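You operate a simulated robot arm through the tools that you are given. There is no shell and no other tool. Be economical: measure what you need, move in short steps, check, and stop when the job is done.

Carry out the task below with a simulated two-armed robot. There is one attempt and no reset: what you move stays moved.

JOB
The film broke: set the stretch for this roll, reclamp it and rewrap the bundle.
Fine: the chart gives the stretch; open and close the orange clamp, shut the film guard, reset, one run; open the film guard only with the wrapper stopped.
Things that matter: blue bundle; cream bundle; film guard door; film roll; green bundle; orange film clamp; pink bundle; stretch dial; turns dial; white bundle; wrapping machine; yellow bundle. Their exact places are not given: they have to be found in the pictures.

Only the result counts: the job must be done as asked and must still hold three seconds after the hand-in. Knocking over, shifting, dropping, spilling or breaking anything else fails it.

ROBOT AND FRAMES
Two 7-joint arms with fingered hands on one trunk, on a base that drives. Base frame: it is fixed to the floor where the robot stands at the start and does not move with it; the origin is under the middle of the robot, x ahead of it, y to its left, z up; the surface under the hand at the start is at about z = 0.8. Units: m, rad, N and s.
The left shoulder is at the start at [0.07, 0.169, 1.243], the right one opposite. With the tool pointing down near the work surface each hand reaches from about 0.1 to 0.66 m from the robot's upright axis, wherever it stands, measured 20 degrees to its own side. Places, roughly: film guard door [0.3, -0.3, 1]; orange film clamp [0.6, -0.5, 1]; stretch dial [0.6, -0.1, 1]; turns dial [0.7, 0, 1]; wrapping machine [0.5, -0.6, 0.6]. Payload 3.4 kg a hand.
The TCP of each hand is the grasp point between the finger pads, 0.023 m short of the fingertips. In the tool frame z runs along the fingers and y along their closing line. Largest opening 0.116 m; the body of the gripper starts 0.065 m behind the TCP. The gripper is a hand of 4 fingers: y runs from the thumb to the fingers, the wrist lies at [0, 0, -0.211] in the tool frame, and closing takes about 1.5 s.
Orientation is that of the tool frame in the base frame, as a unit quaternion [w, x, y, z]. With the fingers straight down and closing along the base's y, the tool's x points along the base's -x, its y along +y and its z along -z.

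CONTROLS
- The arms move only by the tool arm_command. It takes "left_deltas", "right_deltas" or both (then of equal length, played together; a hand with none holds still); each is text: rows parted by semicolons, each of 7 numbers parted by spaces: the shift along the base's x, y, z in units of 40 mm (1.0 is 40 mm), then the turn, a rotation vector about the base's x, y, z in units of 8 degrees (1.0 is 8 degrees), then the closure in counts, from 0 (fully open) to 255 (shut). In form: tx ty tz ax ay az claw; .... A call has 1 to 8 rows; each row shifts and turns the commanded pose from where the row before left it. A call with a number of a shift or a turn outside -1 to 1 is refused whole. Rows are played at 5 a second. More than 0.05 m and 0.15 rad between two rows, or a gripper value outside its range, and nothing of the call is played. Where a pose cannot be reached the arm comes as near as it can. A force on the tool above 40 N (or 10 N above the force at the start of the call, whichever is more), or a blocked arm, ends the call early, and 0.2 s more pass. The fingers move at their own pace (about 0.153 m/s each) and stop on an object; they squeeze with about 22 N. The grip force told is the motor's: it shows also when the fingers shut on nothing. Time passes only in rows, and 0.2 s behind the last, so rows that do not move let the fingers close. It gives the time, the measured TCP pose, the force on the tool (base axes), the opening and the grip force at its end, in the units of the frame above (readings bear some noise), with the torque about the TCP (base axes, N m) and any sound that the robot's microphone picked up, and new pictures: "pictures" is both (left out), scene, wrist or none (wrist: the cameras of the hands that moved).
- Cameras (640 x 400 px; columns grow to the right, rows downward): "scene" is now at [0.1252, -0.0418, 1.4687]; the picture's right is [-0.49, -0.87, 0.00], its down [-0.54, 0.31, -0.78] and it looks along [0.68, -0.38, -0.62] (base axes); focal length 214 px, centre (320, 200). "left" rides on the left gripper at [-0.068, 0.001, -0.09] in its tool frame; the picture's right is [-0.01, -1.00, 0.00], its down [0.79, -0.01, -0.61] and it looks along [0.61, -0.01, 0.80] (tool axes); focal length 251 px, centre (320, 200). "right" rides on the right gripper at [0.069, 0.001, -0.09] in its tool frame; the picture's right is [-0.01, 1.00, 0.00], its down [-0.80, -0.01, -0.61] and it looks along [-0.61, -0.01, 0.80] (tool axes); focal length 251 px, centre (320, 200).
- move_column(by): slides the trunk up (or, below 0, down) by that many m; the arms and the scene camera ride with it, the base frame stays. It gives what a move gives, with no picture.
- base_move(legs): drives the robot by 1 to 6 legs, each [ahead, left, turn to the left] in m, m and rad, along the robot's own axes; the way and the turn of a leg run together, so that a leg with both is an arc; at most 1.5 m and 3.142 rad a leg. The arms and the cameras ride along, it lands a little off, and it stops where it bumps. It gives what a move gives, and a new picture of the scene camera.
- hand_shape(shape, hand): the hand has 4 fingers and takes this shape, open, in about a second: jaw (thumb against the fingers, like two jaws); tri (thumb and two fingers); tip (a fingertip pinch); poke (one finger out to press); point (the index stretched); flat (the hand flat); cup (the hand cupped); fist (a fist). The gripper value then closes the fingers along that shape, each until it touches; the sizes above hold for jaw. It gives what a move gives, with no picture.
- pan_tilt(pan, tilt): turns the head with the scene camera to pan (to the left, within 1.501 rad either way) and tilt (down, from -0.506 to 1.204), counted from straight ahead of the robot. It gives what a move gives, and a new picture of the scene camera.
- probe_pixels(camera, pixels): for up to 12 pixels [column, row] of the newest picture of that camera ("zoom" is the newest enlarged one), the place [x, y, z] in the base frame of the surface seen there, good to about 0.002 m. No time passes.
- close_up(camera, box): a new picture of the part [left, top, right, bottom] of that camera's present view, enlarged. No time passes.
- job_done(): hands the job in; it is judged then, once.

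Go step by step. Measure first, check grasps and placings, and put right what went wrong. The budget is 80 turns and 260 pictures, counting those below and the enlarged ones. Unless the task says otherwise, let go and move clear before handing in, and close with one line.

The tools are called after "Request:" by a JSON object that holds its "name" and its "arguments". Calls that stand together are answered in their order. arm_command: Moves the arms, as the interface text tells. Its arguments: {"type":"object","properties":{"left_deltas":{"type":"string"},"right_deltas":{"type":"string"},"pictures":{"type":"string","enum":["both","scene","wrist","none"]}},"required":[]} The other tools are called the same way: move_column (by) slides the trunk up or down; hand_shape (shape, hand) gives the hand a shape; base_move (legs) drives the base; pan_tilt (pan, tilt) turns the head that bears the scene camera; probe_pixels (camera, pixels) gives the place of the surface under pixels of a picture; close_up (camera, box) takes an enlarged picture of a part of a camera's view; job_done () hands the job in.

At the start:

```text
time_s: 0.0
left_ee_pos: [0.4715, 0.0544, 1.305]
left_tool_rot: [-0.001, -0.001, 1.0, 0.0]
left_ft_force: [-0.4, -0.9, -0.4]
left_moment: [-0.02, 0.04, 0.0]
left_opening: 0.116
left_grasp_force: 0.1
left_shape: jaw
right_ee_pos: [0.337, -0.2821, 1.4111]
right_tool_rot: [0.001, 0.001, 1.0, 0.0]
right_ft_force: [0.7, 0.9, -0.1]
right_moment: [-0.01, 0.01, -0.02]
right_opening: 0.1158
right_grasp_force: 0.0
right_shape: jaw
trunk travel left (down, up): [-0.749, 0.191]
robot x, y, heading: [0.0032, -0.0004, 0.001]
head pan, tilt: [-0.513, 0.674]
```

scene: 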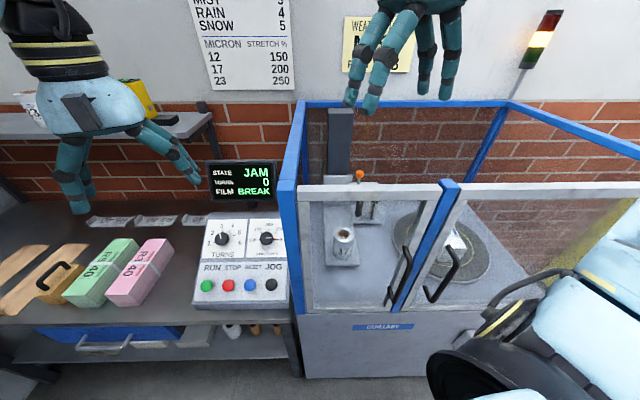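
right: 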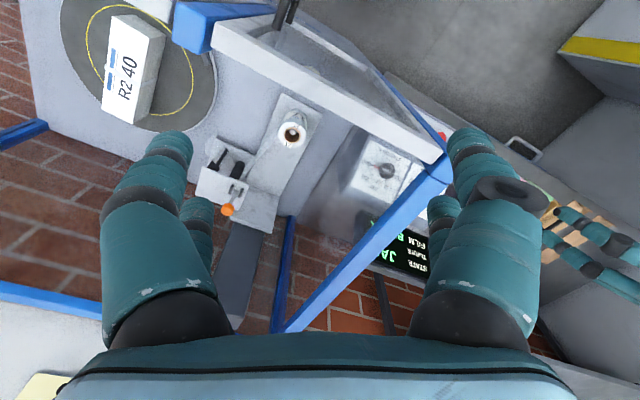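
left: 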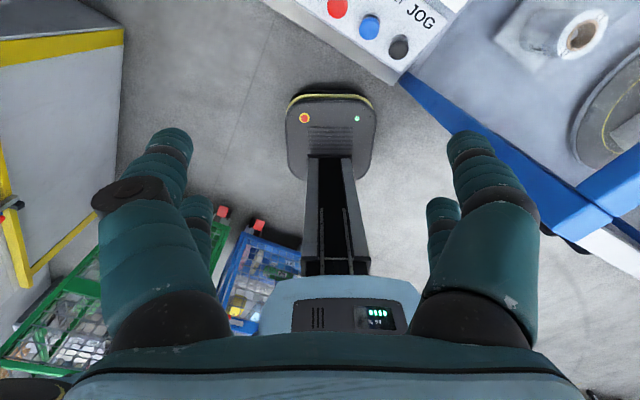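

The scene shows the panel (JAM, 0, BREAK), the chart at the top (cut off) and the film roll marked about 17. I'll enlarge the chart, panel and roll.

Request:
{"name": "pan_tilt", "arguments": {"pan": -0.4, "tilt": 0.35}}

Request:
{"name": "close_up", "arguments": {"camera": "scene", "box": [160, 0, 480, 200]}}

Request:
{"name": "close_up", "arguments": {"camera": "scene", "box": [180, 200, 420, 350]}}

Request:
{"name": "close_up", "arguments": {"camera": "right", "box": [60, 0, 460, 250]}}

```text
time_s: 0.8
left_ee_pos: [0.4708, 0.0536, 1.3042]
left_tool_rot: [0.0, -0.001, 1.0, -0.001]
left_ft_force: [-0.6, -0.2, -0.2]
left_moment: [0.04, 0.04, 0.0]
left_opening: 0.1158
left_grasp_force: 0.0
left_shape: jaw
right_ee_pos: [0.3385, -0.2818, 1.4104]
right_tool_rot: [0.001, 0.001, 1.0, 0.0]
right_ft_force: [0.2, 0.2, 0.3]
right_moment: [0.01, 0.0, -0.01]
right_opening: 0.1159
right_grasp_force: 0.0
right_shape: jaw
trunk travel left (down, up): [-0.749, 0.191]
robot x, y, heading: [-0.0009, 0.0015, 0.0]
head pan, tilt: [-0.4, 0.351]
```

scene: 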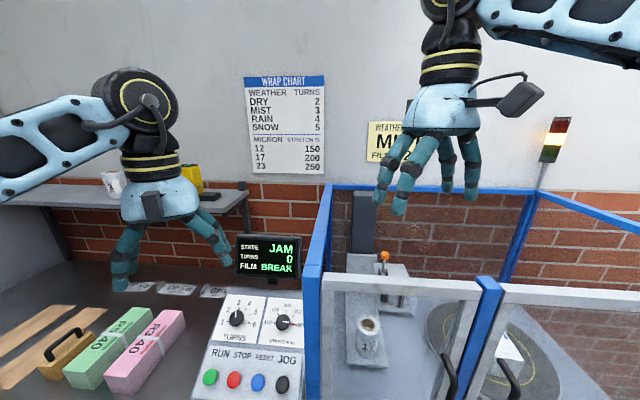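

```text
2.00 times, centred on (320, 100) of scene
```

zoom: 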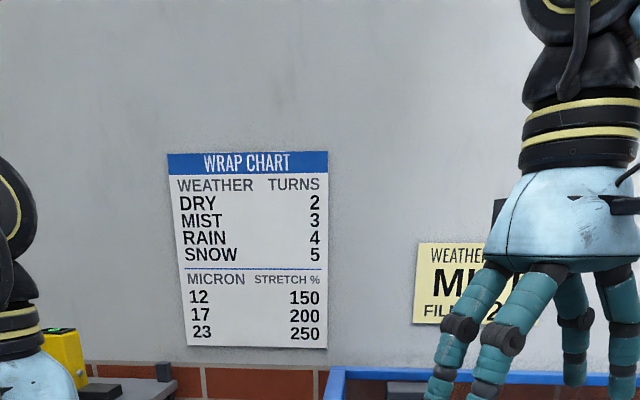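

```text
2.67 times, centred on (300, 275) of scene
```

zoom: 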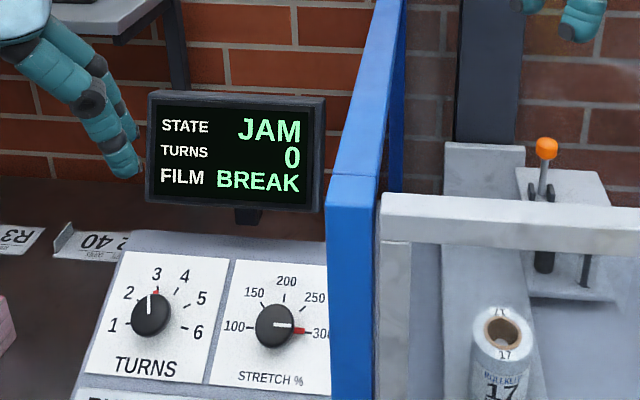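

```text
1.60 times, centred on (260, 125) of right
```

zoom: 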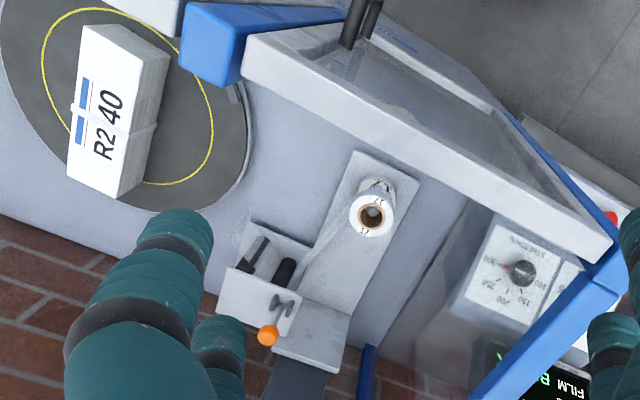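

The note says MIST and part of FILM is hidden by the right hand; the roll reads 17. I'll probe the machine geometry in the present picture, and then move the right hand aside.

Request:
{"name": "probe_pixels", "arguments": {"camera": "scene", "pixels": [[325, 282], [475, 290], [488, 285], [385, 256], [368, 325], [283, 322], [237, 318], [210, 377], [234, 380], [258, 383], [282, 384], [450, 375]]}}

Request:
{"name": "probe_pixels", "arguments": {"camera": "right", "pixels": [[228, 210], [292, 133], [220, 50], [430, 155], [205, 25], [285, 15], [386, 170], [237, 190], [125, 60], [140, 80], [290, 330], [520, 145]]}}

Request:
{"name": "arm_command", "arguments": {"right_deltas": "-0.8 -0.8 0 0 0 0 0;-0.8 -0.8 0 0 0 0 0"}}

```text
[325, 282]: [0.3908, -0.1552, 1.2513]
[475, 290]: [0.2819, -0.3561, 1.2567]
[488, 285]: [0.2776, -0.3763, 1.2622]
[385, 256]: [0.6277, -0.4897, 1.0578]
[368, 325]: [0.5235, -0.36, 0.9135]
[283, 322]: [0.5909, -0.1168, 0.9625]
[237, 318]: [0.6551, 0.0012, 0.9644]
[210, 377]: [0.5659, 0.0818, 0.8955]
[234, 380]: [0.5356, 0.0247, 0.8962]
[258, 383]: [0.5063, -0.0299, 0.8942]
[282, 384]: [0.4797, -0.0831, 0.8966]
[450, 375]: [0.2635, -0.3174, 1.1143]
```

```text
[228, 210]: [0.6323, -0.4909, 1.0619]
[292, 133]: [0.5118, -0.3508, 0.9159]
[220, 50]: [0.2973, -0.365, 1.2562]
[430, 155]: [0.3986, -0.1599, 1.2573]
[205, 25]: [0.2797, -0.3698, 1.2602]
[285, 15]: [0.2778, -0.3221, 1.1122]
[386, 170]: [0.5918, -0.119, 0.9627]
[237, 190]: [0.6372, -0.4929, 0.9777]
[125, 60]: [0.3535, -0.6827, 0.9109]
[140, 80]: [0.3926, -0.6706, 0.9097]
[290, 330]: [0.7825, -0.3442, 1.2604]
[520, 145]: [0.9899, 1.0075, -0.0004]
```

```text
time_s: 1.4
left_ee_pos: [0.4689, 0.0528, 1.3054]
left_tool_rot: [0.001, -0.001, 1.0, 0.0]
left_ft_force: [-0.3, 0.1, -0.5]
left_moment: [0.01, -0.01, 0.01]
left_opening: 0.116
left_grasp_force: 0.1
left_shape: jaw
right_ee_pos: [0.2717, -0.346, 1.4112]
right_tool_rot: [0.003, 0.001, 1.0, 0.001]
right_ft_force: [-0.2, -1.2, -0.4]
right_moment: [-0.01, 0.01, 0.01]
right_opening: 0.1158
right_grasp_force: 0.1
right_shape: jaw
trunk travel left (down, up): [-0.749, 0.191]
robot x, y, heading: [-0.0018, 0.0014, 0.001]
head pan, tilt: [-0.4, 0.351]
```

scene: 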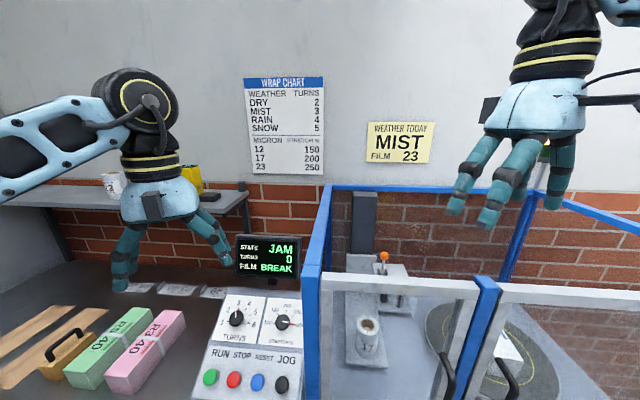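
right: 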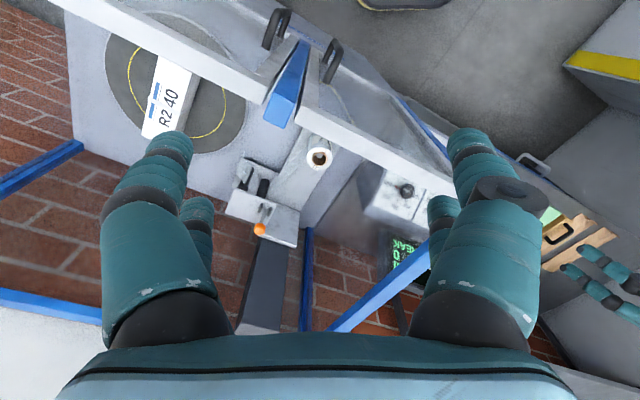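

The note says FILM 23, but the roll itself reads 17, so the stretch should be 200; I'll verify that on the roll. Next I'm checking the clamp, door and base clearances in close-ups.

Request:
{"name": "close_up", "arguments": {"camera": "right", "box": [200, 100, 440, 250]}}

Request:
{"name": "close_up", "arguments": {"camera": "scene", "box": [310, 180, 590, 400]}}

Request:
{"name": "probe_pixels", "arguments": {"camera": "left", "pixels": [[330, 90], [290, 130], [375, 130], [405, 90], [540, 190], [440, 60], [330, 300]]}}

Request:
{"name": "probe_pixels", "arguments": {"camera": "right", "pixels": [[287, 105], [310, 100], [420, 160], [180, 50], [332, 60], [275, 30], [90, 10], [350, 100], [440, 150]]}}

```text
2.67 times, centred on (320, 175) of right
```

zoom: 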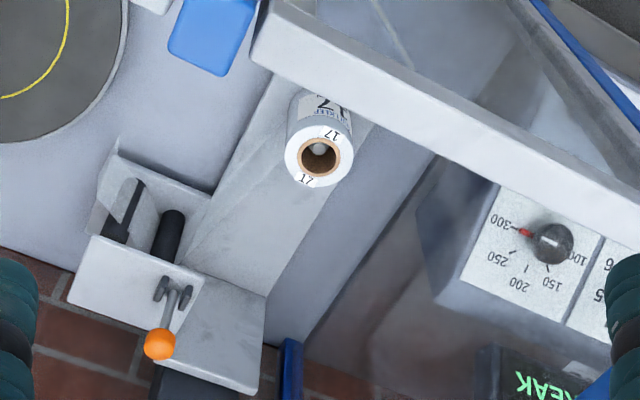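

```text
1.82 times, centred on (450, 290) of scene
```

zoom: 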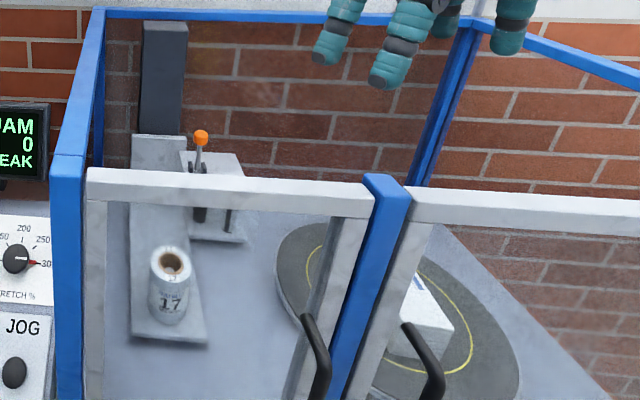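

```text
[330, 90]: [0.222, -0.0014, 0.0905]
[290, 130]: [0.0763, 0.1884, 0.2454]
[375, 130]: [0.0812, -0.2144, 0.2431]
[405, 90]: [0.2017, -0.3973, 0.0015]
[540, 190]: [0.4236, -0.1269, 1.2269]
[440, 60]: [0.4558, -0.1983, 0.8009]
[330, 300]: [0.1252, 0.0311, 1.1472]
```

```text
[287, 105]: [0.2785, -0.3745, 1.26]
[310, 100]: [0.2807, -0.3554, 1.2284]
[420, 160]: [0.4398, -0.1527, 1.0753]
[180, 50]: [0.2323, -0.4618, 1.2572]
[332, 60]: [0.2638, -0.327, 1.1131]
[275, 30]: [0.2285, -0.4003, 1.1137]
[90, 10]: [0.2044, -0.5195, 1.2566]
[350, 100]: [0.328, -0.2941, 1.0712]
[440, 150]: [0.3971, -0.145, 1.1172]
```

The roll reads 17 both on its side and on its core end, so the stretch is 200. The dial's red tip is at 300 and turns is already at 3. The machine faces about 27° to my right, so I'll lift the left hand clear and then turn the base to face it.

Request:
{"name": "arm_command", "arguments": {"left_deltas": "-1 0.5 1 0 0 0 0;-1 0.5 1 0 0 0 0;-1 0.5 1 0 0 0 0", "pictures": "none"}}

Request:
{"name": "base_move", "arguments": {"legs": [[0, 0, -0.24], [0, 0, -0.24]]}}

Request:
{"name": "pan_tilt", "arguments": {"pan": 0, "tilt": 1.1}}

```text
refused: row 1 steps farther than a row can; nothing moved
```

```text
time_s: 3.5
left_ee_pos: [0.4435, -0.1695, 1.3031]
left_tool_rot: [0.001, 0.236, 0.972, 0.0]
left_ft_force: [0.1, 0.0, 0.4]
left_moment: [-0.01, 0.0, 0.01]
left_opening: 0.1157
left_grasp_force: 0.0
left_shape: jaw
right_ee_pos: [0.0847, -0.4327, 1.4115]
right_tool_rot: [0.001, 0.237, 0.971, -0.001]
right_ft_force: [-0.9, -0.4, 1.2]
right_moment: [0.01, 0.0, 0.01]
right_opening: 0.1155
right_grasp_force: 0.1
right_shape: jaw
trunk travel left (down, up): [-0.749, 0.191]
robot x, y, heading: [0.0012, -0.0007, -0.48]
head pan, tilt: [-0.4, 0.351]
```

scene: 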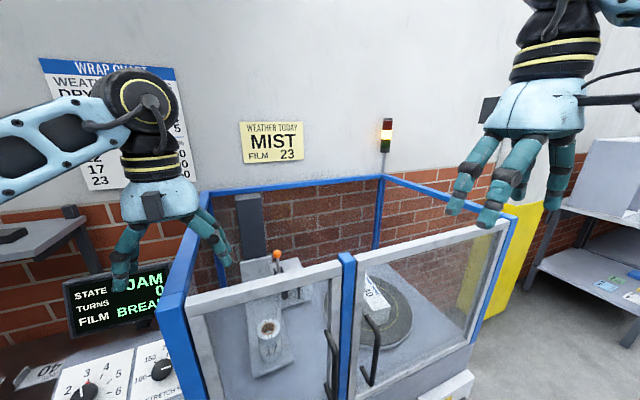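

```text
time_s: 4.6
left_ee_pos: [0.4429, -0.1673, 1.3038]
left_tool_rot: [0.0, 0.235, 0.972, 0.0]
left_ft_force: [0.5, -0.2, 0.3]
left_moment: [0.01, 0.01, 0.01]
left_opening: 0.116
left_grasp_force: 0.1
left_shape: jaw
right_ee_pos: [0.0857, -0.4329, 1.4109]
right_tool_rot: [0.001, 0.237, 0.971, -0.001]
right_ft_force: [0.1, -0.9, 0.6]
right_moment: [0.02, 0.02, 0.0]
right_opening: 0.1157
right_grasp_force: 0.1
right_shape: jaw
trunk travel left (down, up): [-0.749, 0.191]
robot x, y, heading: [-0.0016, -0.0023, -0.477]
head pan, tilt: [0.0, 1.1]
```

scene: 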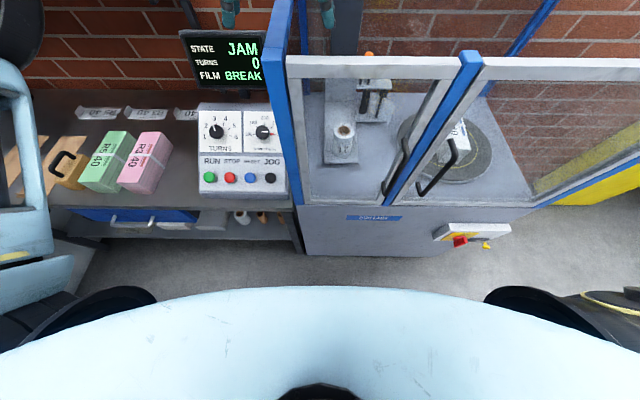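

The base has turned cleanly to heading -0.477, although the left-arm lift was refused because the row was too long. I'll lift the left hand clear now and measure the dial panel.

Request:
{"name": "arm_command", "arguments": {"left_deltas": "0 0 1 0 0 0 0;0 0 1 0 0 0 0;0 0 1 0 0 0 0;0 1 0 0 0 0 0;0 1 0 0 0 0 0;0 1 0 0 0 0 0", "pictures": "both"}}

Request:
{"name": "close_up", "arguments": {"camera": "scene", "box": [180, 90, 308, 210]}}

Request:
{"name": "probe_pixels", "arguments": {"camera": "scene", "pixels": [[245, 113], [280, 113], [245, 150], [281, 150], [201, 113], [264, 131], [205, 165], [286, 165], [270, 178], [250, 177], [450, 230], [350, 220]]}}

```text
time_s: 6.0
left_ee_pos: [0.4343, -0.0372, 1.4101]
left_tool_rot: [0.001, 0.236, 0.972, -0.001]
left_ft_force: [-0.1, 0.5, 0.0]
left_moment: [-0.04, 0.0, 0.01]
left_opening: 0.1161
left_grasp_force: 0.0
left_shape: jaw
left hand out of reach, approached as far as the arm can: row 3
right_ee_pos: [0.0853, -0.4333, 1.4104]
right_tool_rot: [0.003, 0.238, 0.971, 0.0]
right_ft_force: [-0.1, 0.8, -0.1]
right_moment: [-0.01, 0.01, 0.0]
right_opening: 0.1162
right_grasp_force: 0.0
right_shape: jaw
trunk travel left (down, up): [-0.749, 0.191]
robot x, y, heading: [0.0009, -0.0008, -0.48]
head pan, tilt: [0.0, 1.1]
```

scene: 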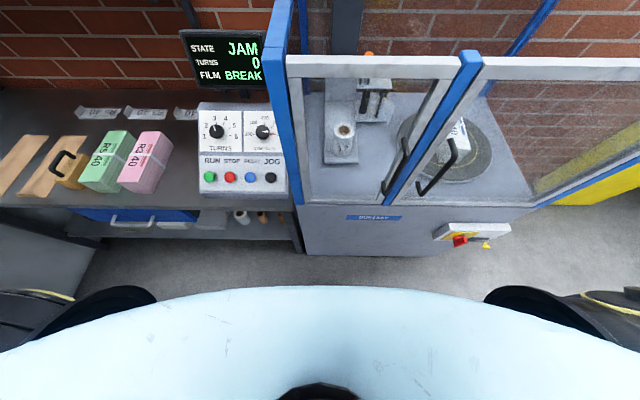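
left: 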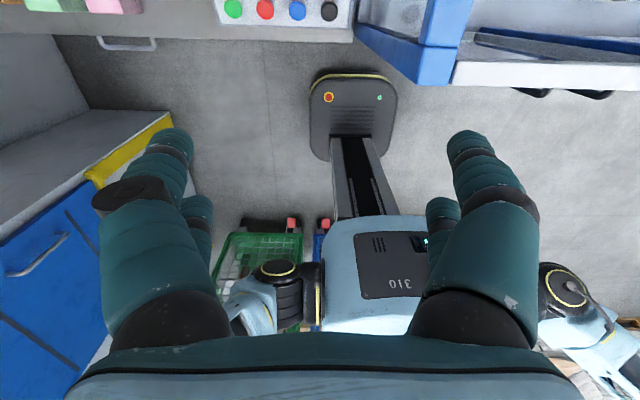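

```text
3.33 times, centred on (244, 150) of scene
```

zoom: 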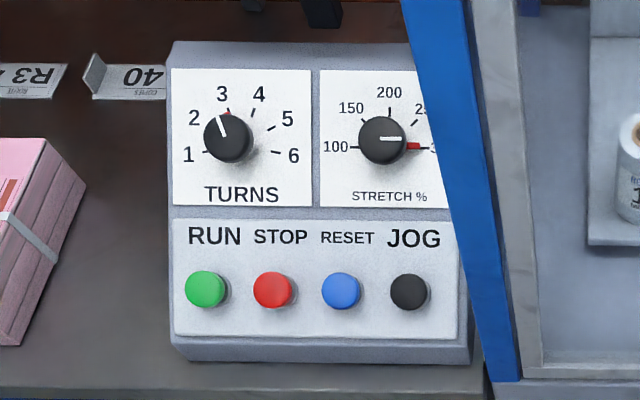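

```text
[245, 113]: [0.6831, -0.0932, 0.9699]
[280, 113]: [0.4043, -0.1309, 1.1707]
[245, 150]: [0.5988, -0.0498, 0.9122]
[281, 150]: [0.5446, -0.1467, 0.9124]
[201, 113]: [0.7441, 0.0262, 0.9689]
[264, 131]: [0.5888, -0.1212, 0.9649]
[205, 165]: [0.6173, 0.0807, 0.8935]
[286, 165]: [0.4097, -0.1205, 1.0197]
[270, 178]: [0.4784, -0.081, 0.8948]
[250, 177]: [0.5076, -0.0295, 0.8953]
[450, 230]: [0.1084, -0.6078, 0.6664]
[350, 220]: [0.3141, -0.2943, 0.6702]
```

The panel is visible, with the stretch knob near zoom (382,140). I'll probe the knob and its face for centre, radius and tilt.

Request:
{"name": "probe_pixels", "arguments": {"camera": "zoom", "pixels": [[382, 140], [362, 138], [402, 140], [382, 120], [382, 160], [390, 92], [340, 80], [336, 190], [430, 185], [410, 146], [330, 146], [389, 112]]}}

Request:
{"name": "close_up", "arguments": {"camera": "scene", "box": [300, 40, 460, 210]}}

```text
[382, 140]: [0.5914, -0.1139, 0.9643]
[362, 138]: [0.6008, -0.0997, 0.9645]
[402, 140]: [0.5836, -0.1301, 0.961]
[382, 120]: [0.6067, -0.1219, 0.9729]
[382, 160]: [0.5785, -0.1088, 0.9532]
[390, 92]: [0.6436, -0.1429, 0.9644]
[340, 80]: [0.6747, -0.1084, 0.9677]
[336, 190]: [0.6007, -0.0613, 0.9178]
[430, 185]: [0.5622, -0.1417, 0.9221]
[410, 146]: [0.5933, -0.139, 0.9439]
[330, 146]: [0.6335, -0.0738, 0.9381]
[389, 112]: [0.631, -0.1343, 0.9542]
```

```text
2.35 times, centred on (380, 125) of scene
```

zoom: 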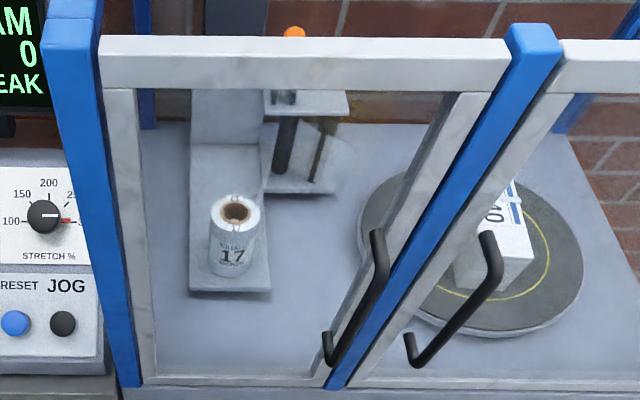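

The knob centre is near [0.592,-0.115,0.963], about 40 mm wide and 30 mm high, on a face tilted 30°. I'll probe the left hand's finger positions to plan the grip.

Request:
{"name": "probe_pixels", "arguments": {"camera": "left", "pixels": [[170, 140], [195, 205], [465, 140], [445, 205], [150, 190], [130, 200]]}}

Request:
{"name": "hand_shape", "arguments": {"hand": "left", "shape": "tip"}}

Request:
{"name": "arm_command", "arguments": {"left_deltas": "0.2 0.5 -0.5 -0.25 -0.48 0 0;0.2 0.5 -0.5 -0.25 -0.48 0 0;0.2 0.5 -0.5 -0.25 -0.48 0 0", "pictures": "both"}}

```text
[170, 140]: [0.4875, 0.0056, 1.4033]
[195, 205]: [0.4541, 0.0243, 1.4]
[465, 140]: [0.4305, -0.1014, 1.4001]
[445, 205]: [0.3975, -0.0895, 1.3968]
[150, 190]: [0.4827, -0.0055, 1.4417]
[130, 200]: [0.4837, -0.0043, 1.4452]
```

```text
time_s: 6.9
left_ee_pos: [0.4355, -0.0392, 1.4088]
left_tool_rot: [0.001, 0.236, 0.972, 0.0]
left_ft_force: [0.1, 0.0, -0.4]
left_moment: [-0.02, 0.02, -0.02]
left_opening: 0.1159
left_grasp_force: 0.1
left_shape: tip
right_ee_pos: [0.0864, -0.4324, 1.4104]
right_tool_rot: [0.001, 0.237, 0.971, -0.001]
right_ft_force: [0.4, 1.0, -0.4]
right_moment: [0.01, 0.01, -0.01]
right_opening: 0.1158
right_grasp_force: 0.1
right_shape: jaw
trunk travel left (down, up): [-0.749, 0.191]
robot x, y, heading: [-0.0008, 0.0, -0.478]
head pan, tilt: [0.0, 1.1]
```

```text
time_s: 7.7
left_ee_pos: [0.4604, 0.0247, 1.3469]
left_tool_rot: [0.11, 0.233, 0.966, -0.029]
left_ft_force: [0.7, -0.1, -0.4]
left_moment: [0.02, 0.01, 0.02]
left_opening: 0.1161
left_grasp_force: 0.0
left_shape: tip
right_ee_pos: [0.0874, -0.4316, 1.4105]
right_tool_rot: [0.002, 0.237, 0.971, 0.0]
right_ft_force: [0.0, 0.1, -0.9]
right_moment: [0.02, -0.01, -0.01]
right_opening: 0.1158
right_grasp_force: 0.0
right_shape: jaw
trunk travel left (down, up): [-0.749, 0.191]
robot x, y, heading: [-0.0014, -0.0006, -0.484]
head pan, tilt: [0.0, 1.1]
```

scene: 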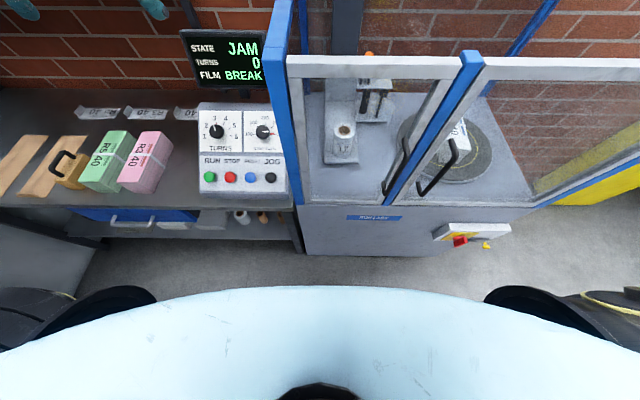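
left: 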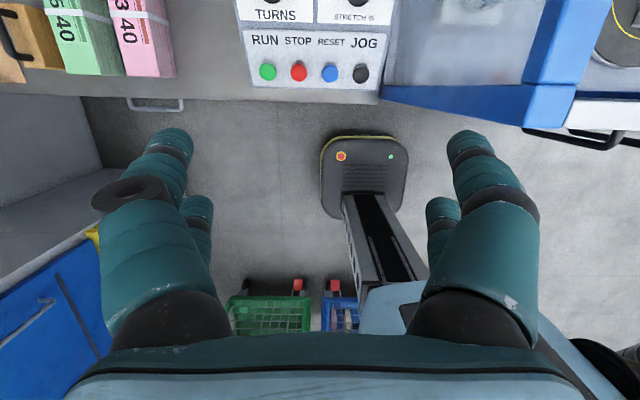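

In the open tip shape the fingers look the same as in jaw, two opposite two. I'll close it partway in the air to see how the pinch forms.

Request:
{"name": "arm_command", "arguments": {"left_deltas": "0 0 0 0 0 0 255;0 0 0 0 0 0 255;0 0 0 0 0 0 255;0 0 0 0 0 0 255;0 0 0 0 0 0 255;0 0 0 0 0 0 255;0 0 0 0 0 0 255;0 0 0 0 0 0 255", "pictures": "wrist"}}

Request:
{"name": "probe_pixels", "arguments": {"camera": "left", "pixels": [[320, 140], [320, 160], [300, 150], [340, 150]]}}

```text
time_s: 9.5
left_ee_pos: [0.4585, 0.0235, 1.3474]
left_tool_rot: [0.11, 0.234, 0.966, -0.027]
left_ft_force: [-0.2, 0.3, 0.8]
left_moment: [0.01, 0.02, 0.02]
left_opening: 0.0002
left_grasp_force: 22.2
left_shape: tip
right_ee_pos: [0.0859, -0.4325, 1.4108]
right_tool_rot: [0.001, 0.238, 0.971, -0.001]
right_ft_force: [-0.6, -0.3, 0.3]
right_moment: [0.0, 0.02, 0.0]
right_opening: 0.1159
right_grasp_force: 0.0
right_shape: jaw
trunk travel left (down, up): [-0.749, 0.191]
robot x, y, heading: [-0.0028, 0.0017, -0.477]
head pan, tilt: [0.0, 1.1]
```

left: 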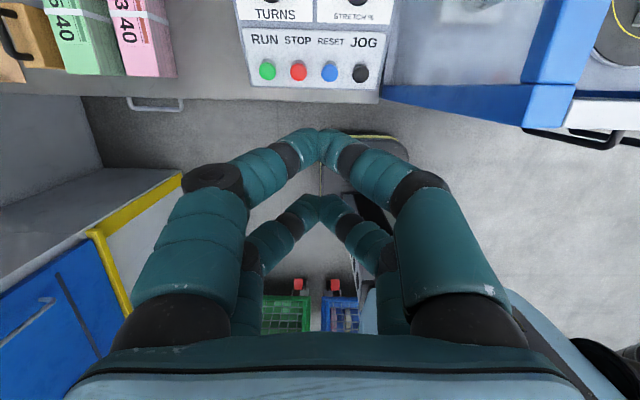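

```text
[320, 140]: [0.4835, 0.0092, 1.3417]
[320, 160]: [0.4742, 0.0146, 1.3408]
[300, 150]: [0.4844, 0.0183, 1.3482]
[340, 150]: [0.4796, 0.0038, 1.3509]
```

The tip shape closes as two pairs pinching symmetrically, which suits a knob grip. I'll open partway, tilt the tool square to the dial face, turn it -60° about the dial axis, and move to an approach point over the stretch knob.

Request:
{"name": "arm_command", "arguments": {"left_deltas": "0.2 -0.265 -0.675 -0.323 -0.621 0 80;0.2 -0.265 -0.675 -0.323 -0.621 0 80;0.2 -0.265 -0.675 -0.323 -0.621 0 80;0.2 -0.265 -0.675 0.416 -0.216 -0.812 80;0.2 -0.265 -0.675 0.416 -0.216 -0.812 80;0.2 -0.265 -0.675 0.416 -0.216 -0.812 80;0.2 -0.265 -0.675 0.416 -0.216 -0.812 80;0.2 -0.265 -0.675 0.416 -0.216 -0.812 80", "pictures": "both"}}

```text
time_s: 11.3
left_ee_pos: [0.5222, -0.0628, 1.1308]
left_tool_rot: [0.257, 0.519, 0.815, 0.023]
left_ft_force: [-0.7, 0.1, -0.3]
left_moment: [-0.01, -0.03, 0.01]
left_opening: 0.079
left_grasp_force: 0.2
left_shape: tip
right_ee_pos: [0.0863, -0.4334, 1.4094]
right_tool_rot: [0.001, 0.237, 0.971, -0.001]
right_ft_force: [0.4, 0.7, 0.1]
right_moment: [-0.02, 0.0, 0.01]
right_opening: 0.1157
right_grasp_force: 0.1
right_shape: jaw
trunk travel left (down, up): [-0.749, 0.191]
robot x, y, heading: [0.0015, -0.0009, -0.473]
head pan, tilt: [0.0, 1.1]
```

scene: 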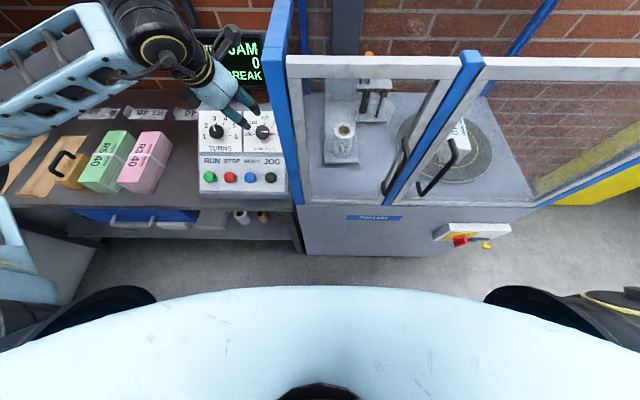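
left: 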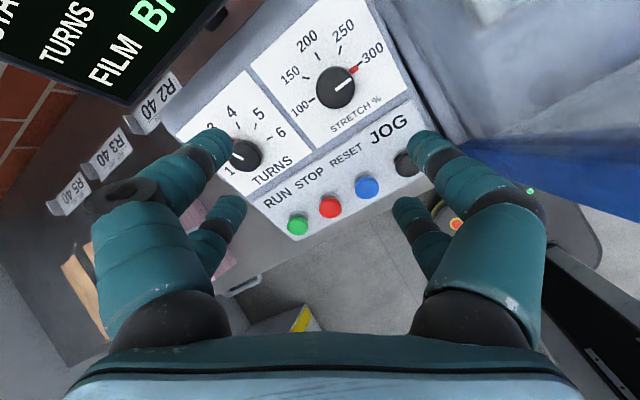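

The tool axis matches the dial normal, and the left wrist view shows the knob at (336,87). I'll add two more yaw rows and descend to 40 mm above the grip point.

Request:
{"name": "arm_command", "arguments": {"left_deltas": "0.26 -0.22 -0.666 0.416 -0.216 -0.812 80;0.26 -0.22 -0.666 0.416 -0.216 -0.812 80;0.26 -0.22 -0.666 0 0 0 80;0.26 -0.22 -0.666 0 0 0 80;0.26 -0.22 -0.666 0 0 0 80;0 0 0 0 0 0 80", "pictures": "both"}}

Request:
{"name": "close_up", "arguments": {"camera": "scene", "box": [180, 60, 320, 210]}}

```text
time_s: 12.7
left_ee_pos: [0.5758, -0.1078, 0.9978]
left_tool_rot: [0.251, 0.621, 0.741, 0.057]
left_ft_force: [0.0, -0.1, 0.2]
left_moment: [-0.01, -0.01, 0.03]
left_opening: 0.0794
left_grasp_force: 0.2
left_shape: tip
right_ee_pos: [0.0843, -0.4322, 1.4105]
right_tool_rot: [0.001, 0.238, 0.971, 0.0]
right_ft_force: [1.0, -0.4, 0.3]
right_moment: [0.01, 0.01, -0.02]
right_opening: 0.1161
right_grasp_force: 0.1
right_shape: jaw
trunk travel left (down, up): [-0.749, 0.191]
robot x, y, heading: [0.0003, -0.0022, -0.481]
head pan, tilt: [0.0, 1.1]
```

scene: 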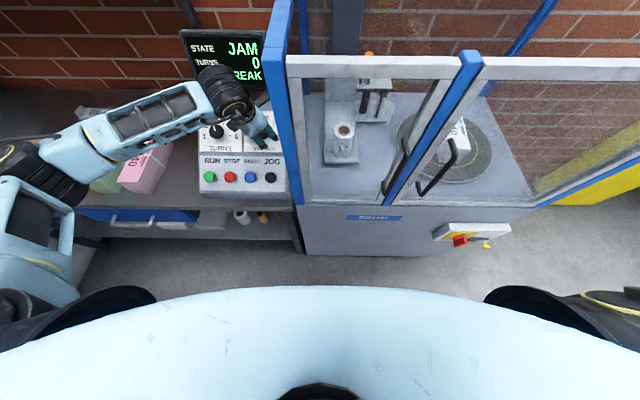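
left: 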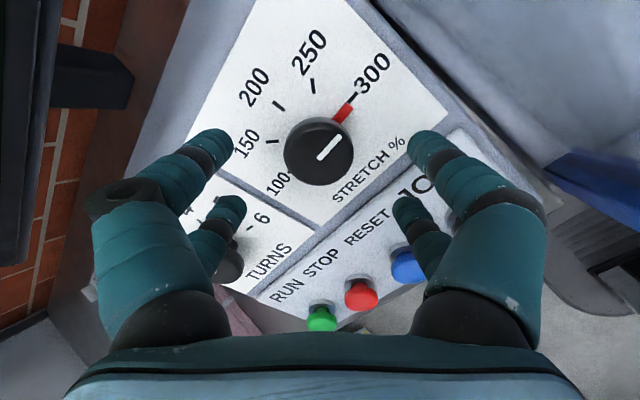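

```text
2.67 times, centred on (250, 135) of scene
```

zoom: 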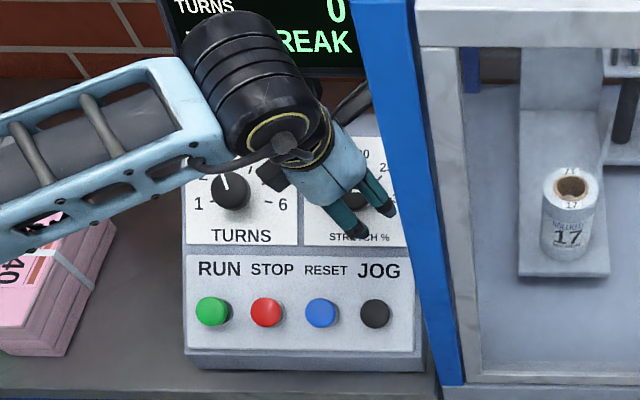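

The knob is centred under the hand (wrist px (318,150) against a predicted (320,156)). I'll descend to the grip point and close.

Request:
{"name": "arm_command", "arguments": {"left_deltas": "0.2 -0.1 -0.43 0 0 0 80;0.2 -0.1 -0.43 0 0 0 80;0 0 0 0 0 0 80;0 0 0 0 0 0 255;0 0 0 0 0 0 255;0 0 0 0 0 0 255;0 0 0 0 0 0 255;0 0 0 0 0 0 255", "pictures": "wrist"}}

```text
time_s: 14.5
left_ee_pos: [0.5913, -0.1156, 0.9623]
left_tool_rot: [0.25, 0.62, 0.741, 0.057]
left_ft_force: [0.5, 0.0, -6.9]
left_moment: [0.04, 0.05, -0.06]
left_opening: 0.0154
left_grasp_force: 21.8
left_shape: tip
right_ee_pos: [0.0892, -0.4334, 1.4105]
right_tool_rot: [0.001, 0.237, 0.972, 0.0]
right_ft_force: [-0.2, -0.9, 0.1]
right_moment: [0.01, -0.02, 0.01]
right_opening: 0.1159
right_grasp_force: 0.1
right_shape: jaw
trunk travel left (down, up): [-0.749, 0.191]
robot x, y, heading: [-0.0008, 0.0004, -0.478]
head pan, tilt: [0.0, 1.1]
```

left: 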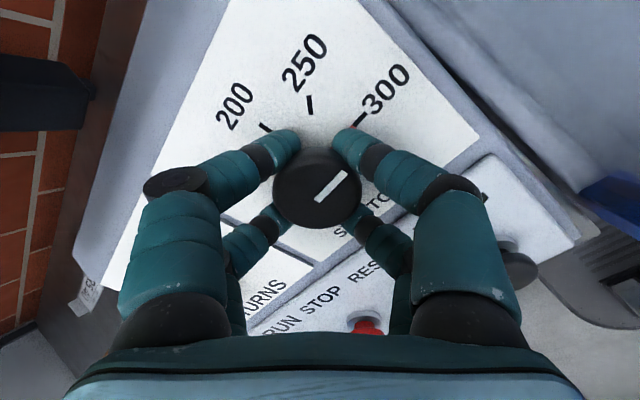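

The knob is gripped at four points (opening 15 mm, 22 N). I'll turn it +64° about the dial normal and check the pointer.

Request:
{"name": "arm_command", "arguments": {"left_deltas": "0 0 0 -0.444 0.23 0.866 255;0 0 0 -0.444 0.23 0.866 255;0 0 0 -0.444 0.23 0.866 255;0 0 0 -0.444 0.23 0.866 255;0 0 0 -0.444 0.23 0.866 255;0 0 0 -0.444 0.23 0.866 255;0 0 0 -0.444 0.23 0.866 255;0 0 0 -0.444 0.23 0.866 255", "pictures": "wrist"}}

```text
time_s: 16.3
left_ee_pos: [0.5925, -0.117, 0.9627]
left_tool_rot: [0.242, 0.132, 0.957, -0.086]
left_ft_force: [7.2, -2.2, -3.5]
left_moment: [0.01, -0.03, -0.01]
left_opening: 0.0152
left_grasp_force: 22.3
left_shape: tip
right_ee_pos: [0.0883, -0.4333, 1.4104]
right_tool_rot: [0.0, 0.238, 0.971, 0.0]
right_ft_force: [-0.1, -1.0, 0.6]
right_moment: [0.02, 0.0, 0.0]
right_opening: 0.116
right_grasp_force: 0.2
right_shape: jaw
trunk travel left (down, up): [-0.749, 0.191]
robot x, y, heading: [0.0007, 0.0006, -0.475]
head pan, tilt: [0.0, 1.1]
```

left: 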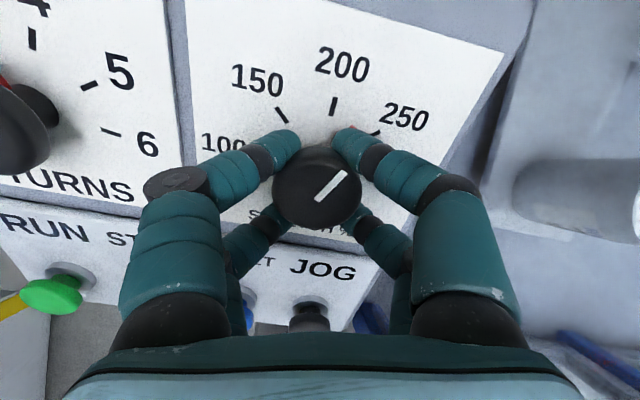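

The knob turns with the hand: its white line is fixed relative to the fingers and now points near 250. I'll turn the remaining 26°.

Request:
{"name": "arm_command", "arguments": {"left_deltas": "0 0 0 -0.444 0.23 0.866 255;0 0 0 -0.444 0.23 0.866 255;0 0 0 -0.444 0.23 0.866 255;0 0 0 -0.111 0.058 0.217 255;0 0 0 0 0 0 255", "pictures": "wrist"}}

```text
time_s: 17.5
left_ee_pos: [0.5919, -0.1155, 0.9631]
left_tool_rot: [0.217, -0.086, 0.962, -0.139]
left_ft_force: [10.3, -2.4, -2.0]
left_moment: [0.02, -0.06, -0.01]
left_opening: 0.0151
left_grasp_force: 21.5
left_shape: tip
right_ee_pos: [0.0887, -0.4344, 1.4102]
right_tool_rot: [0.0, 0.238, 0.971, 0.001]
right_ft_force: [-0.5, -0.6, 0.6]
right_moment: [-0.02, 0.0, -0.01]
right_opening: 0.1158
right_grasp_force: 0.1
right_shape: jaw
trunk travel left (down, up): [-0.749, 0.191]
robot x, y, heading: [0.001, -0.0052, -0.482]
head pan, tilt: [0.0, 1.1]
```

left: 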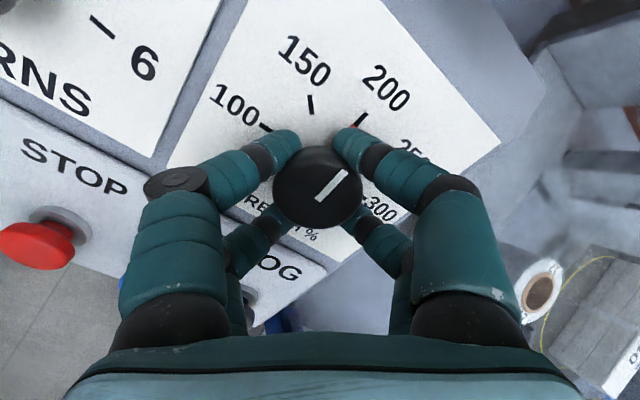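

The red tip lines up with the 200 tick at (357,122). I'll release and back off along the dial normal.

Request:
{"name": "arm_command", "arguments": {"left_deltas": "0 0 0 0 0 0 80;0 0 0 0 0 0 80;0 0 0 0 0 0 80;-0.44 0.23 0.86 0 0 0 80;-0.44 0.23 0.86 0 0 0 80;-0.44 0.23 0.86 0 0 0 80", "pictures": "wrist"}}

Request:
{"name": "close_up", "arguments": {"camera": "left", "box": [200, 0, 480, 200]}}

```text
time_s: 18.9
left_ee_pos: [0.5374, -0.0881, 1.0667]
left_tool_rot: [0.218, -0.086, 0.962, -0.139]
left_ft_force: [-0.7, 0.4, 0.2]
left_moment: [0.02, 0.01, -0.03]
left_opening: 0.0792
left_grasp_force: 0.0
left_shape: tip
right_ee_pos: [0.0857, -0.4328, 1.411]
right_tool_rot: [0.002, 0.237, 0.972, -0.001]
right_ft_force: [0.2, 0.0, 0.4]
right_moment: [0.03, 0.02, 0.02]
right_opening: 0.1159
right_grasp_force: 0.1
right_shape: jaw
trunk travel left (down, up): [-0.749, 0.191]
robot x, y, heading: [-0.0008, -0.0001, -0.472]
head pan, tilt: [0.0, 1.1]
```

left: 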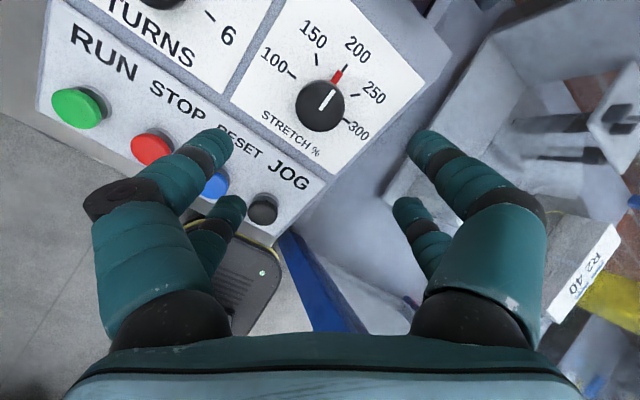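

```text
2.00 times, centred on (340, 100) of left
```

zoom: 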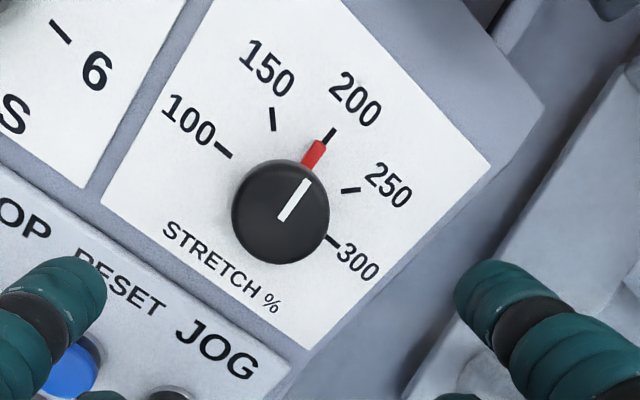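

The stretch is set at 200. Now I'll raise the left hand clear up and left, raise the trunk, and move closer for the clamp.

Request:
{"name": "arm_command", "arguments": {"left_deltas": "-0.4 0.2 0.85 0.1 -0.05 -0.2 80;-0.4 0.2 0.85 0.4 -0.2 -0.8 80;-0.4 0.2 0.85 0.4 -0.2 -0.8 80;-0.2 0.7 0.6 0.4 -0.2 -0.8 80;-0.2 0.7 0.6 0 0 0 80;-0.2 0.7 0.6 0 0 0 80;-0.2 0.7 0.3 0 0 0 80", "pictures": "none"}}

Request:
{"name": "move_column", "arguments": {"by": 0.12}}

Request:
{"name": "base_move", "arguments": {"legs": [[0.08, 0, 0]]}}

```text
time_s: 20.5
left_ee_pos: [0.4575, 0.0487, 1.2531]
left_tool_rot: [0.239, 0.116, 0.96, -0.093]
left_ft_force: [0.8, 0.1, 0.0]
left_moment: [0.0, 0.0, 0.01]
left_opening: 0.079
left_grasp_force: 0.0
left_shape: tip
right_ee_pos: [0.0855, -0.4314, 1.4113]
right_tool_rot: [0.001, 0.238, 0.971, 0.0]
right_ft_force: [-0.5, -0.8, -0.5]
right_moment: [0.01, 0.03, 0.02]
right_opening: 0.1157
right_grasp_force: 0.1
right_shape: jaw
trunk travel left (down, up): [-0.749, 0.191]
robot x, y, heading: [-0.0025, -0.0007, -0.476]
head pan, tilt: [0.0, 1.1]
```

```text
time_s: 22.0
left_ee_pos: [0.4579, 0.0485, 1.374]
left_tool_rot: [0.238, 0.115, 0.96, -0.092]
left_ft_force: [-0.4, 0.1, 0.4]
left_moment: [0.0, 0.01, -0.01]
left_opening: 0.0793
left_grasp_force: 0.0
left_shape: tip
right_ee_pos: [0.0863, -0.4335, 1.5307]
right_tool_rot: [0.001, 0.238, 0.971, -0.001]
right_ft_force: [0.7, -0.2, 0.8]
right_moment: [-0.01, 0.01, -0.01]
right_opening: 0.1159
right_grasp_force: 0.1
right_shape: jaw
trunk travel left (down, up): [-0.869, 0.071]
robot x, y, heading: [0.0014, 0.0009, -0.475]
head pan, tilt: [0.0, 1.1]
```

```text
time_s: 23.1
left_ee_pos: [0.5201, 0.0155, 1.3769]
left_tool_rot: [0.241, 0.114, 0.959, -0.094]
left_ft_force: [0.0, 0.2, 0.4]
left_moment: [-0.06, -0.05, -0.03]
left_opening: 0.0796
left_grasp_force: 0.1
left_shape: tip
right_ee_pos: [0.1474, -0.4636, 1.5327]
right_tool_rot: [0.006, 0.238, 0.971, -0.001]
right_ft_force: [0.2, 0.7, 0.2]
right_moment: [-0.05, -0.02, -0.01]
right_opening: 0.1158
right_grasp_force: 0.0
right_shape: jaw
trunk travel left (down, up): [-0.869, 0.071]
robot x, y, heading: [0.0686, -0.0359, -0.473]
head pan, tilt: [0.0, 1.1]
```

scene: 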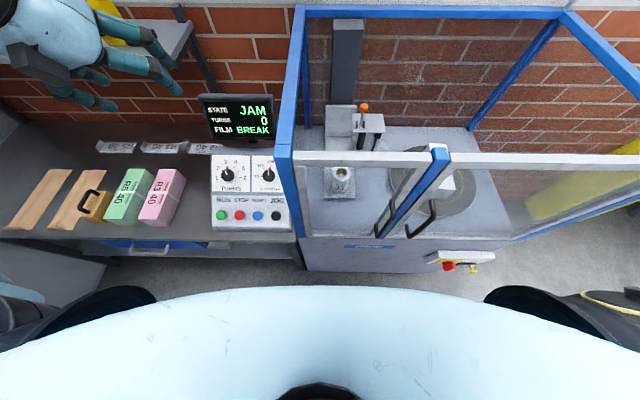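

I'm closer now, and the clamp shows at (364,110). Close-up and probes on it.

Request:
{"name": "close_up", "arguments": {"camera": "scene", "box": [310, 80, 430, 220]}}

Request:
{"name": "probe_pixels", "arguments": {"camera": "scene", "pixels": [[364, 106], [361, 116], [357, 125], [380, 118], [358, 140], [376, 142], [330, 115], [352, 190], [380, 130]]}}

```text
2.86 times, centred on (370, 150) of scene
```

zoom: 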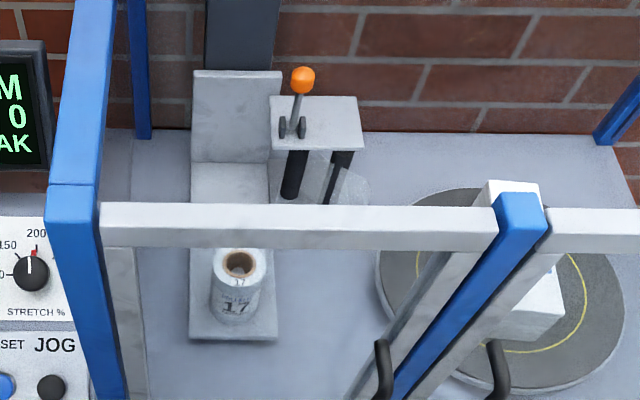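

```text
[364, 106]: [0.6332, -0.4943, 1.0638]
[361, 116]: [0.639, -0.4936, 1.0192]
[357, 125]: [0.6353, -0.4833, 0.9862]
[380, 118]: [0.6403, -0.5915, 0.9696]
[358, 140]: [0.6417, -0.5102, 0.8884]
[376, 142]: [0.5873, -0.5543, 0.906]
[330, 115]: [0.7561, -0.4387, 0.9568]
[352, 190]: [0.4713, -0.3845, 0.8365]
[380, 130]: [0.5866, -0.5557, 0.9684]
```

The lever stands vertical, with its ball at [0.633,-0.494,1.064] and pivot ears separated sideways, so it swings front to back. I'll set the right hand to poke and bring it over the front rim for a close look.

Request:
{"name": "hand_shape", "arguments": {"hand": "right", "shape": "poke"}}

Request:
{"name": "arm_command", "arguments": {"right_deltas": "1 0 -0.4 0 0 0 0;1 0 -0.4 0 0 0 0;1 0 -0.4 0 0 0 0;1 0 -0.4 0 0 0 0;1 0 -0.4 0 0 0 0;1 0 -0.4 0 0 0 0;1 0 -0.4 0 0 0 0;1 0 -0.4 0 0 0 0"}}

```text
time_s: 23.9
left_ee_pos: [0.5313, 0.0111, 1.3728]
left_tool_rot: [0.237, 0.114, 0.96, -0.092]
left_ft_force: [0.7, 0.1, -0.4]
left_moment: [0.01, 0.0, 0.01]
left_opening: 0.0791
left_grasp_force: 0.1
left_shape: tip
right_ee_pos: [0.1598, -0.4701, 1.5291]
right_tool_rot: [0.001, 0.237, 0.971, 0.001]
right_ft_force: [0.3, 0.2, -0.1]
right_moment: [0.01, 0.04, 0.01]
right_opening: 0.0
right_grasp_force: 0.0
right_shape: poke
trunk travel left (down, up): [-0.869, 0.071]
robot x, y, heading: [0.0701, -0.0378, -0.477]
head pan, tilt: [0.0, 1.1]
```

```text
time_s: 25.8
left_ee_pos: [0.5273, 0.0118, 1.3741]
left_tool_rot: [0.238, 0.116, 0.96, -0.093]
left_ft_force: [1.0, -0.2, -0.2]
left_moment: [0.01, -0.01, -0.04]
left_opening: 0.0791
left_grasp_force: 0.0
left_shape: tip
right_ee_pos: [0.4353, -0.4757, 1.3927]
right_tool_rot: [0.002, 0.24, 0.971, 0.001]
right_ft_force: [0.1, -0.5, 0.0]
right_moment: [-0.02, 0.02, 0.01]
right_opening: 0.0
right_grasp_force: 0.2
right_shape: poke
right hand out of reach, approached as far as the arm can: row 7, 8
trunk travel left (down, up): [-0.869, 0.071]
robot x, y, heading: [0.0706, -0.0391, -0.476]
head pan, tilt: [0.0, 1.1]
```

scene: 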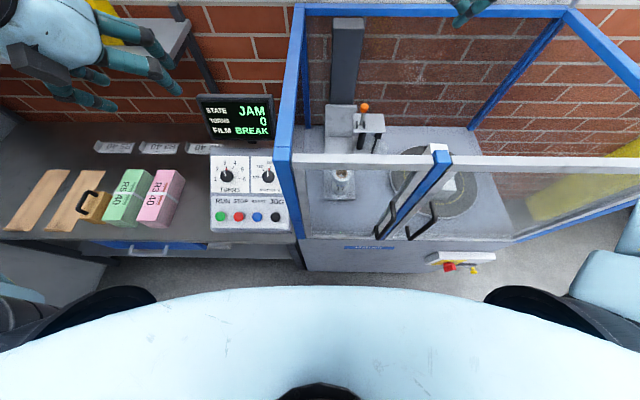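
right: 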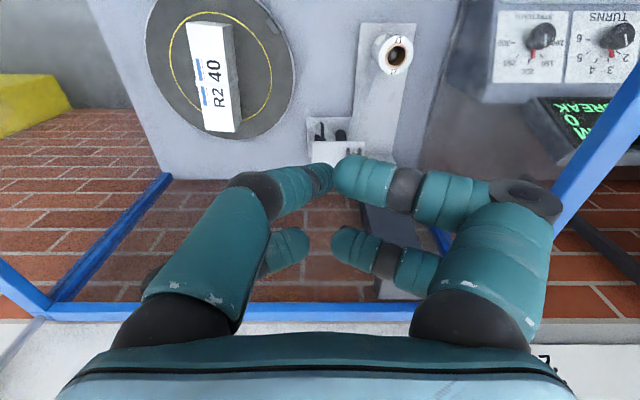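

The reach is limited at this height. I'll probe the poke fingertips, raise the trunk the remaining 0.07, and then lower and advance the hand.

Request:
{"name": "probe_pixels", "arguments": {"camera": "right", "pixels": [[322, 172], [345, 170], [298, 240], [340, 240], [340, 150], [355, 155]]}}

Request:
{"name": "move_column", "arguments": {"by": 0.07}}

Request:
{"name": "arm_command", "arguments": {"right_deltas": "0.5 0 -0.9 0 0 0 0;0.5 0 -0.9 0 0 0 0;0.8 0 -0.7 0 0 0 0;0.8 0 -0.7 0 0 0 0;0.6 0 -0.7 0 0 0 0;0 0 0 0 0 0 0"}}

```text
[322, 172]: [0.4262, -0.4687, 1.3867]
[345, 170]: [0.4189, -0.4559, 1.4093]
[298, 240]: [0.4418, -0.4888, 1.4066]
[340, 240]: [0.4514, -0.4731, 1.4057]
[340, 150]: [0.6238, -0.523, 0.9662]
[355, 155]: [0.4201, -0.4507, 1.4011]
```

```text
time_s: 26.8
left_ee_pos: [0.529, 0.0122, 1.4449]
left_tool_rot: [0.239, 0.116, 0.96, -0.092]
left_ft_force: [-0.4, 1.3, -0.1]
left_moment: [-0.01, -0.02, 0.02]
left_opening: 0.079
left_grasp_force: 0.0
left_shape: tip
right_ee_pos: [0.4369, -0.474, 1.4647]
right_tool_rot: [0.002, 0.238, 0.971, 0.0]
right_ft_force: [-0.6, 0.0, -0.9]
right_moment: [0.03, 0.02, 0.0]
right_opening: 0.0001
right_grasp_force: 0.0
right_shape: poke
trunk travel left (down, up): [-0.939, 0.001]
robot x, y, heading: [0.0693, -0.0345, -0.472]
head pan, tilt: [0.0, 1.1]
```

```text
time_s: 28.2
left_ee_pos: [0.5284, 0.0115, 1.4438]
left_tool_rot: [0.238, 0.115, 0.96, -0.092]
left_ft_force: [-0.2, -0.2, -0.5]
left_moment: [0.03, -0.01, 0.02]
left_opening: 0.0791
left_grasp_force: 0.0
left_shape: tip
right_ee_pos: [0.4745, -0.4822, 1.3053]
right_tool_rot: [0.003, 0.237, 0.971, 0.001]
right_ft_force: [-0.4, -1.1, 0.9]
right_moment: [0.0, 0.02, 0.0]
right_opening: 0.0
right_grasp_force: 0.1
right_shape: poke
right hand out of reach, approached as far as the arm can: row 1, 2, 3, 4, 5
trunk travel left (down, up): [-0.939, 0.001]
robot x, y, heading: [0.0708, -0.0362, -0.477]
head pan, tilt: [0.0, 1.1]
```

scene: 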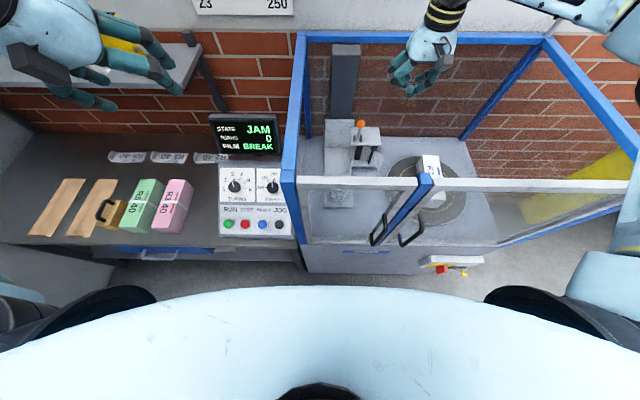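
right: 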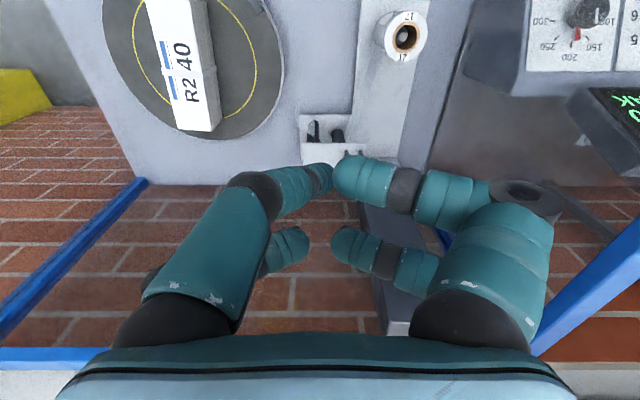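

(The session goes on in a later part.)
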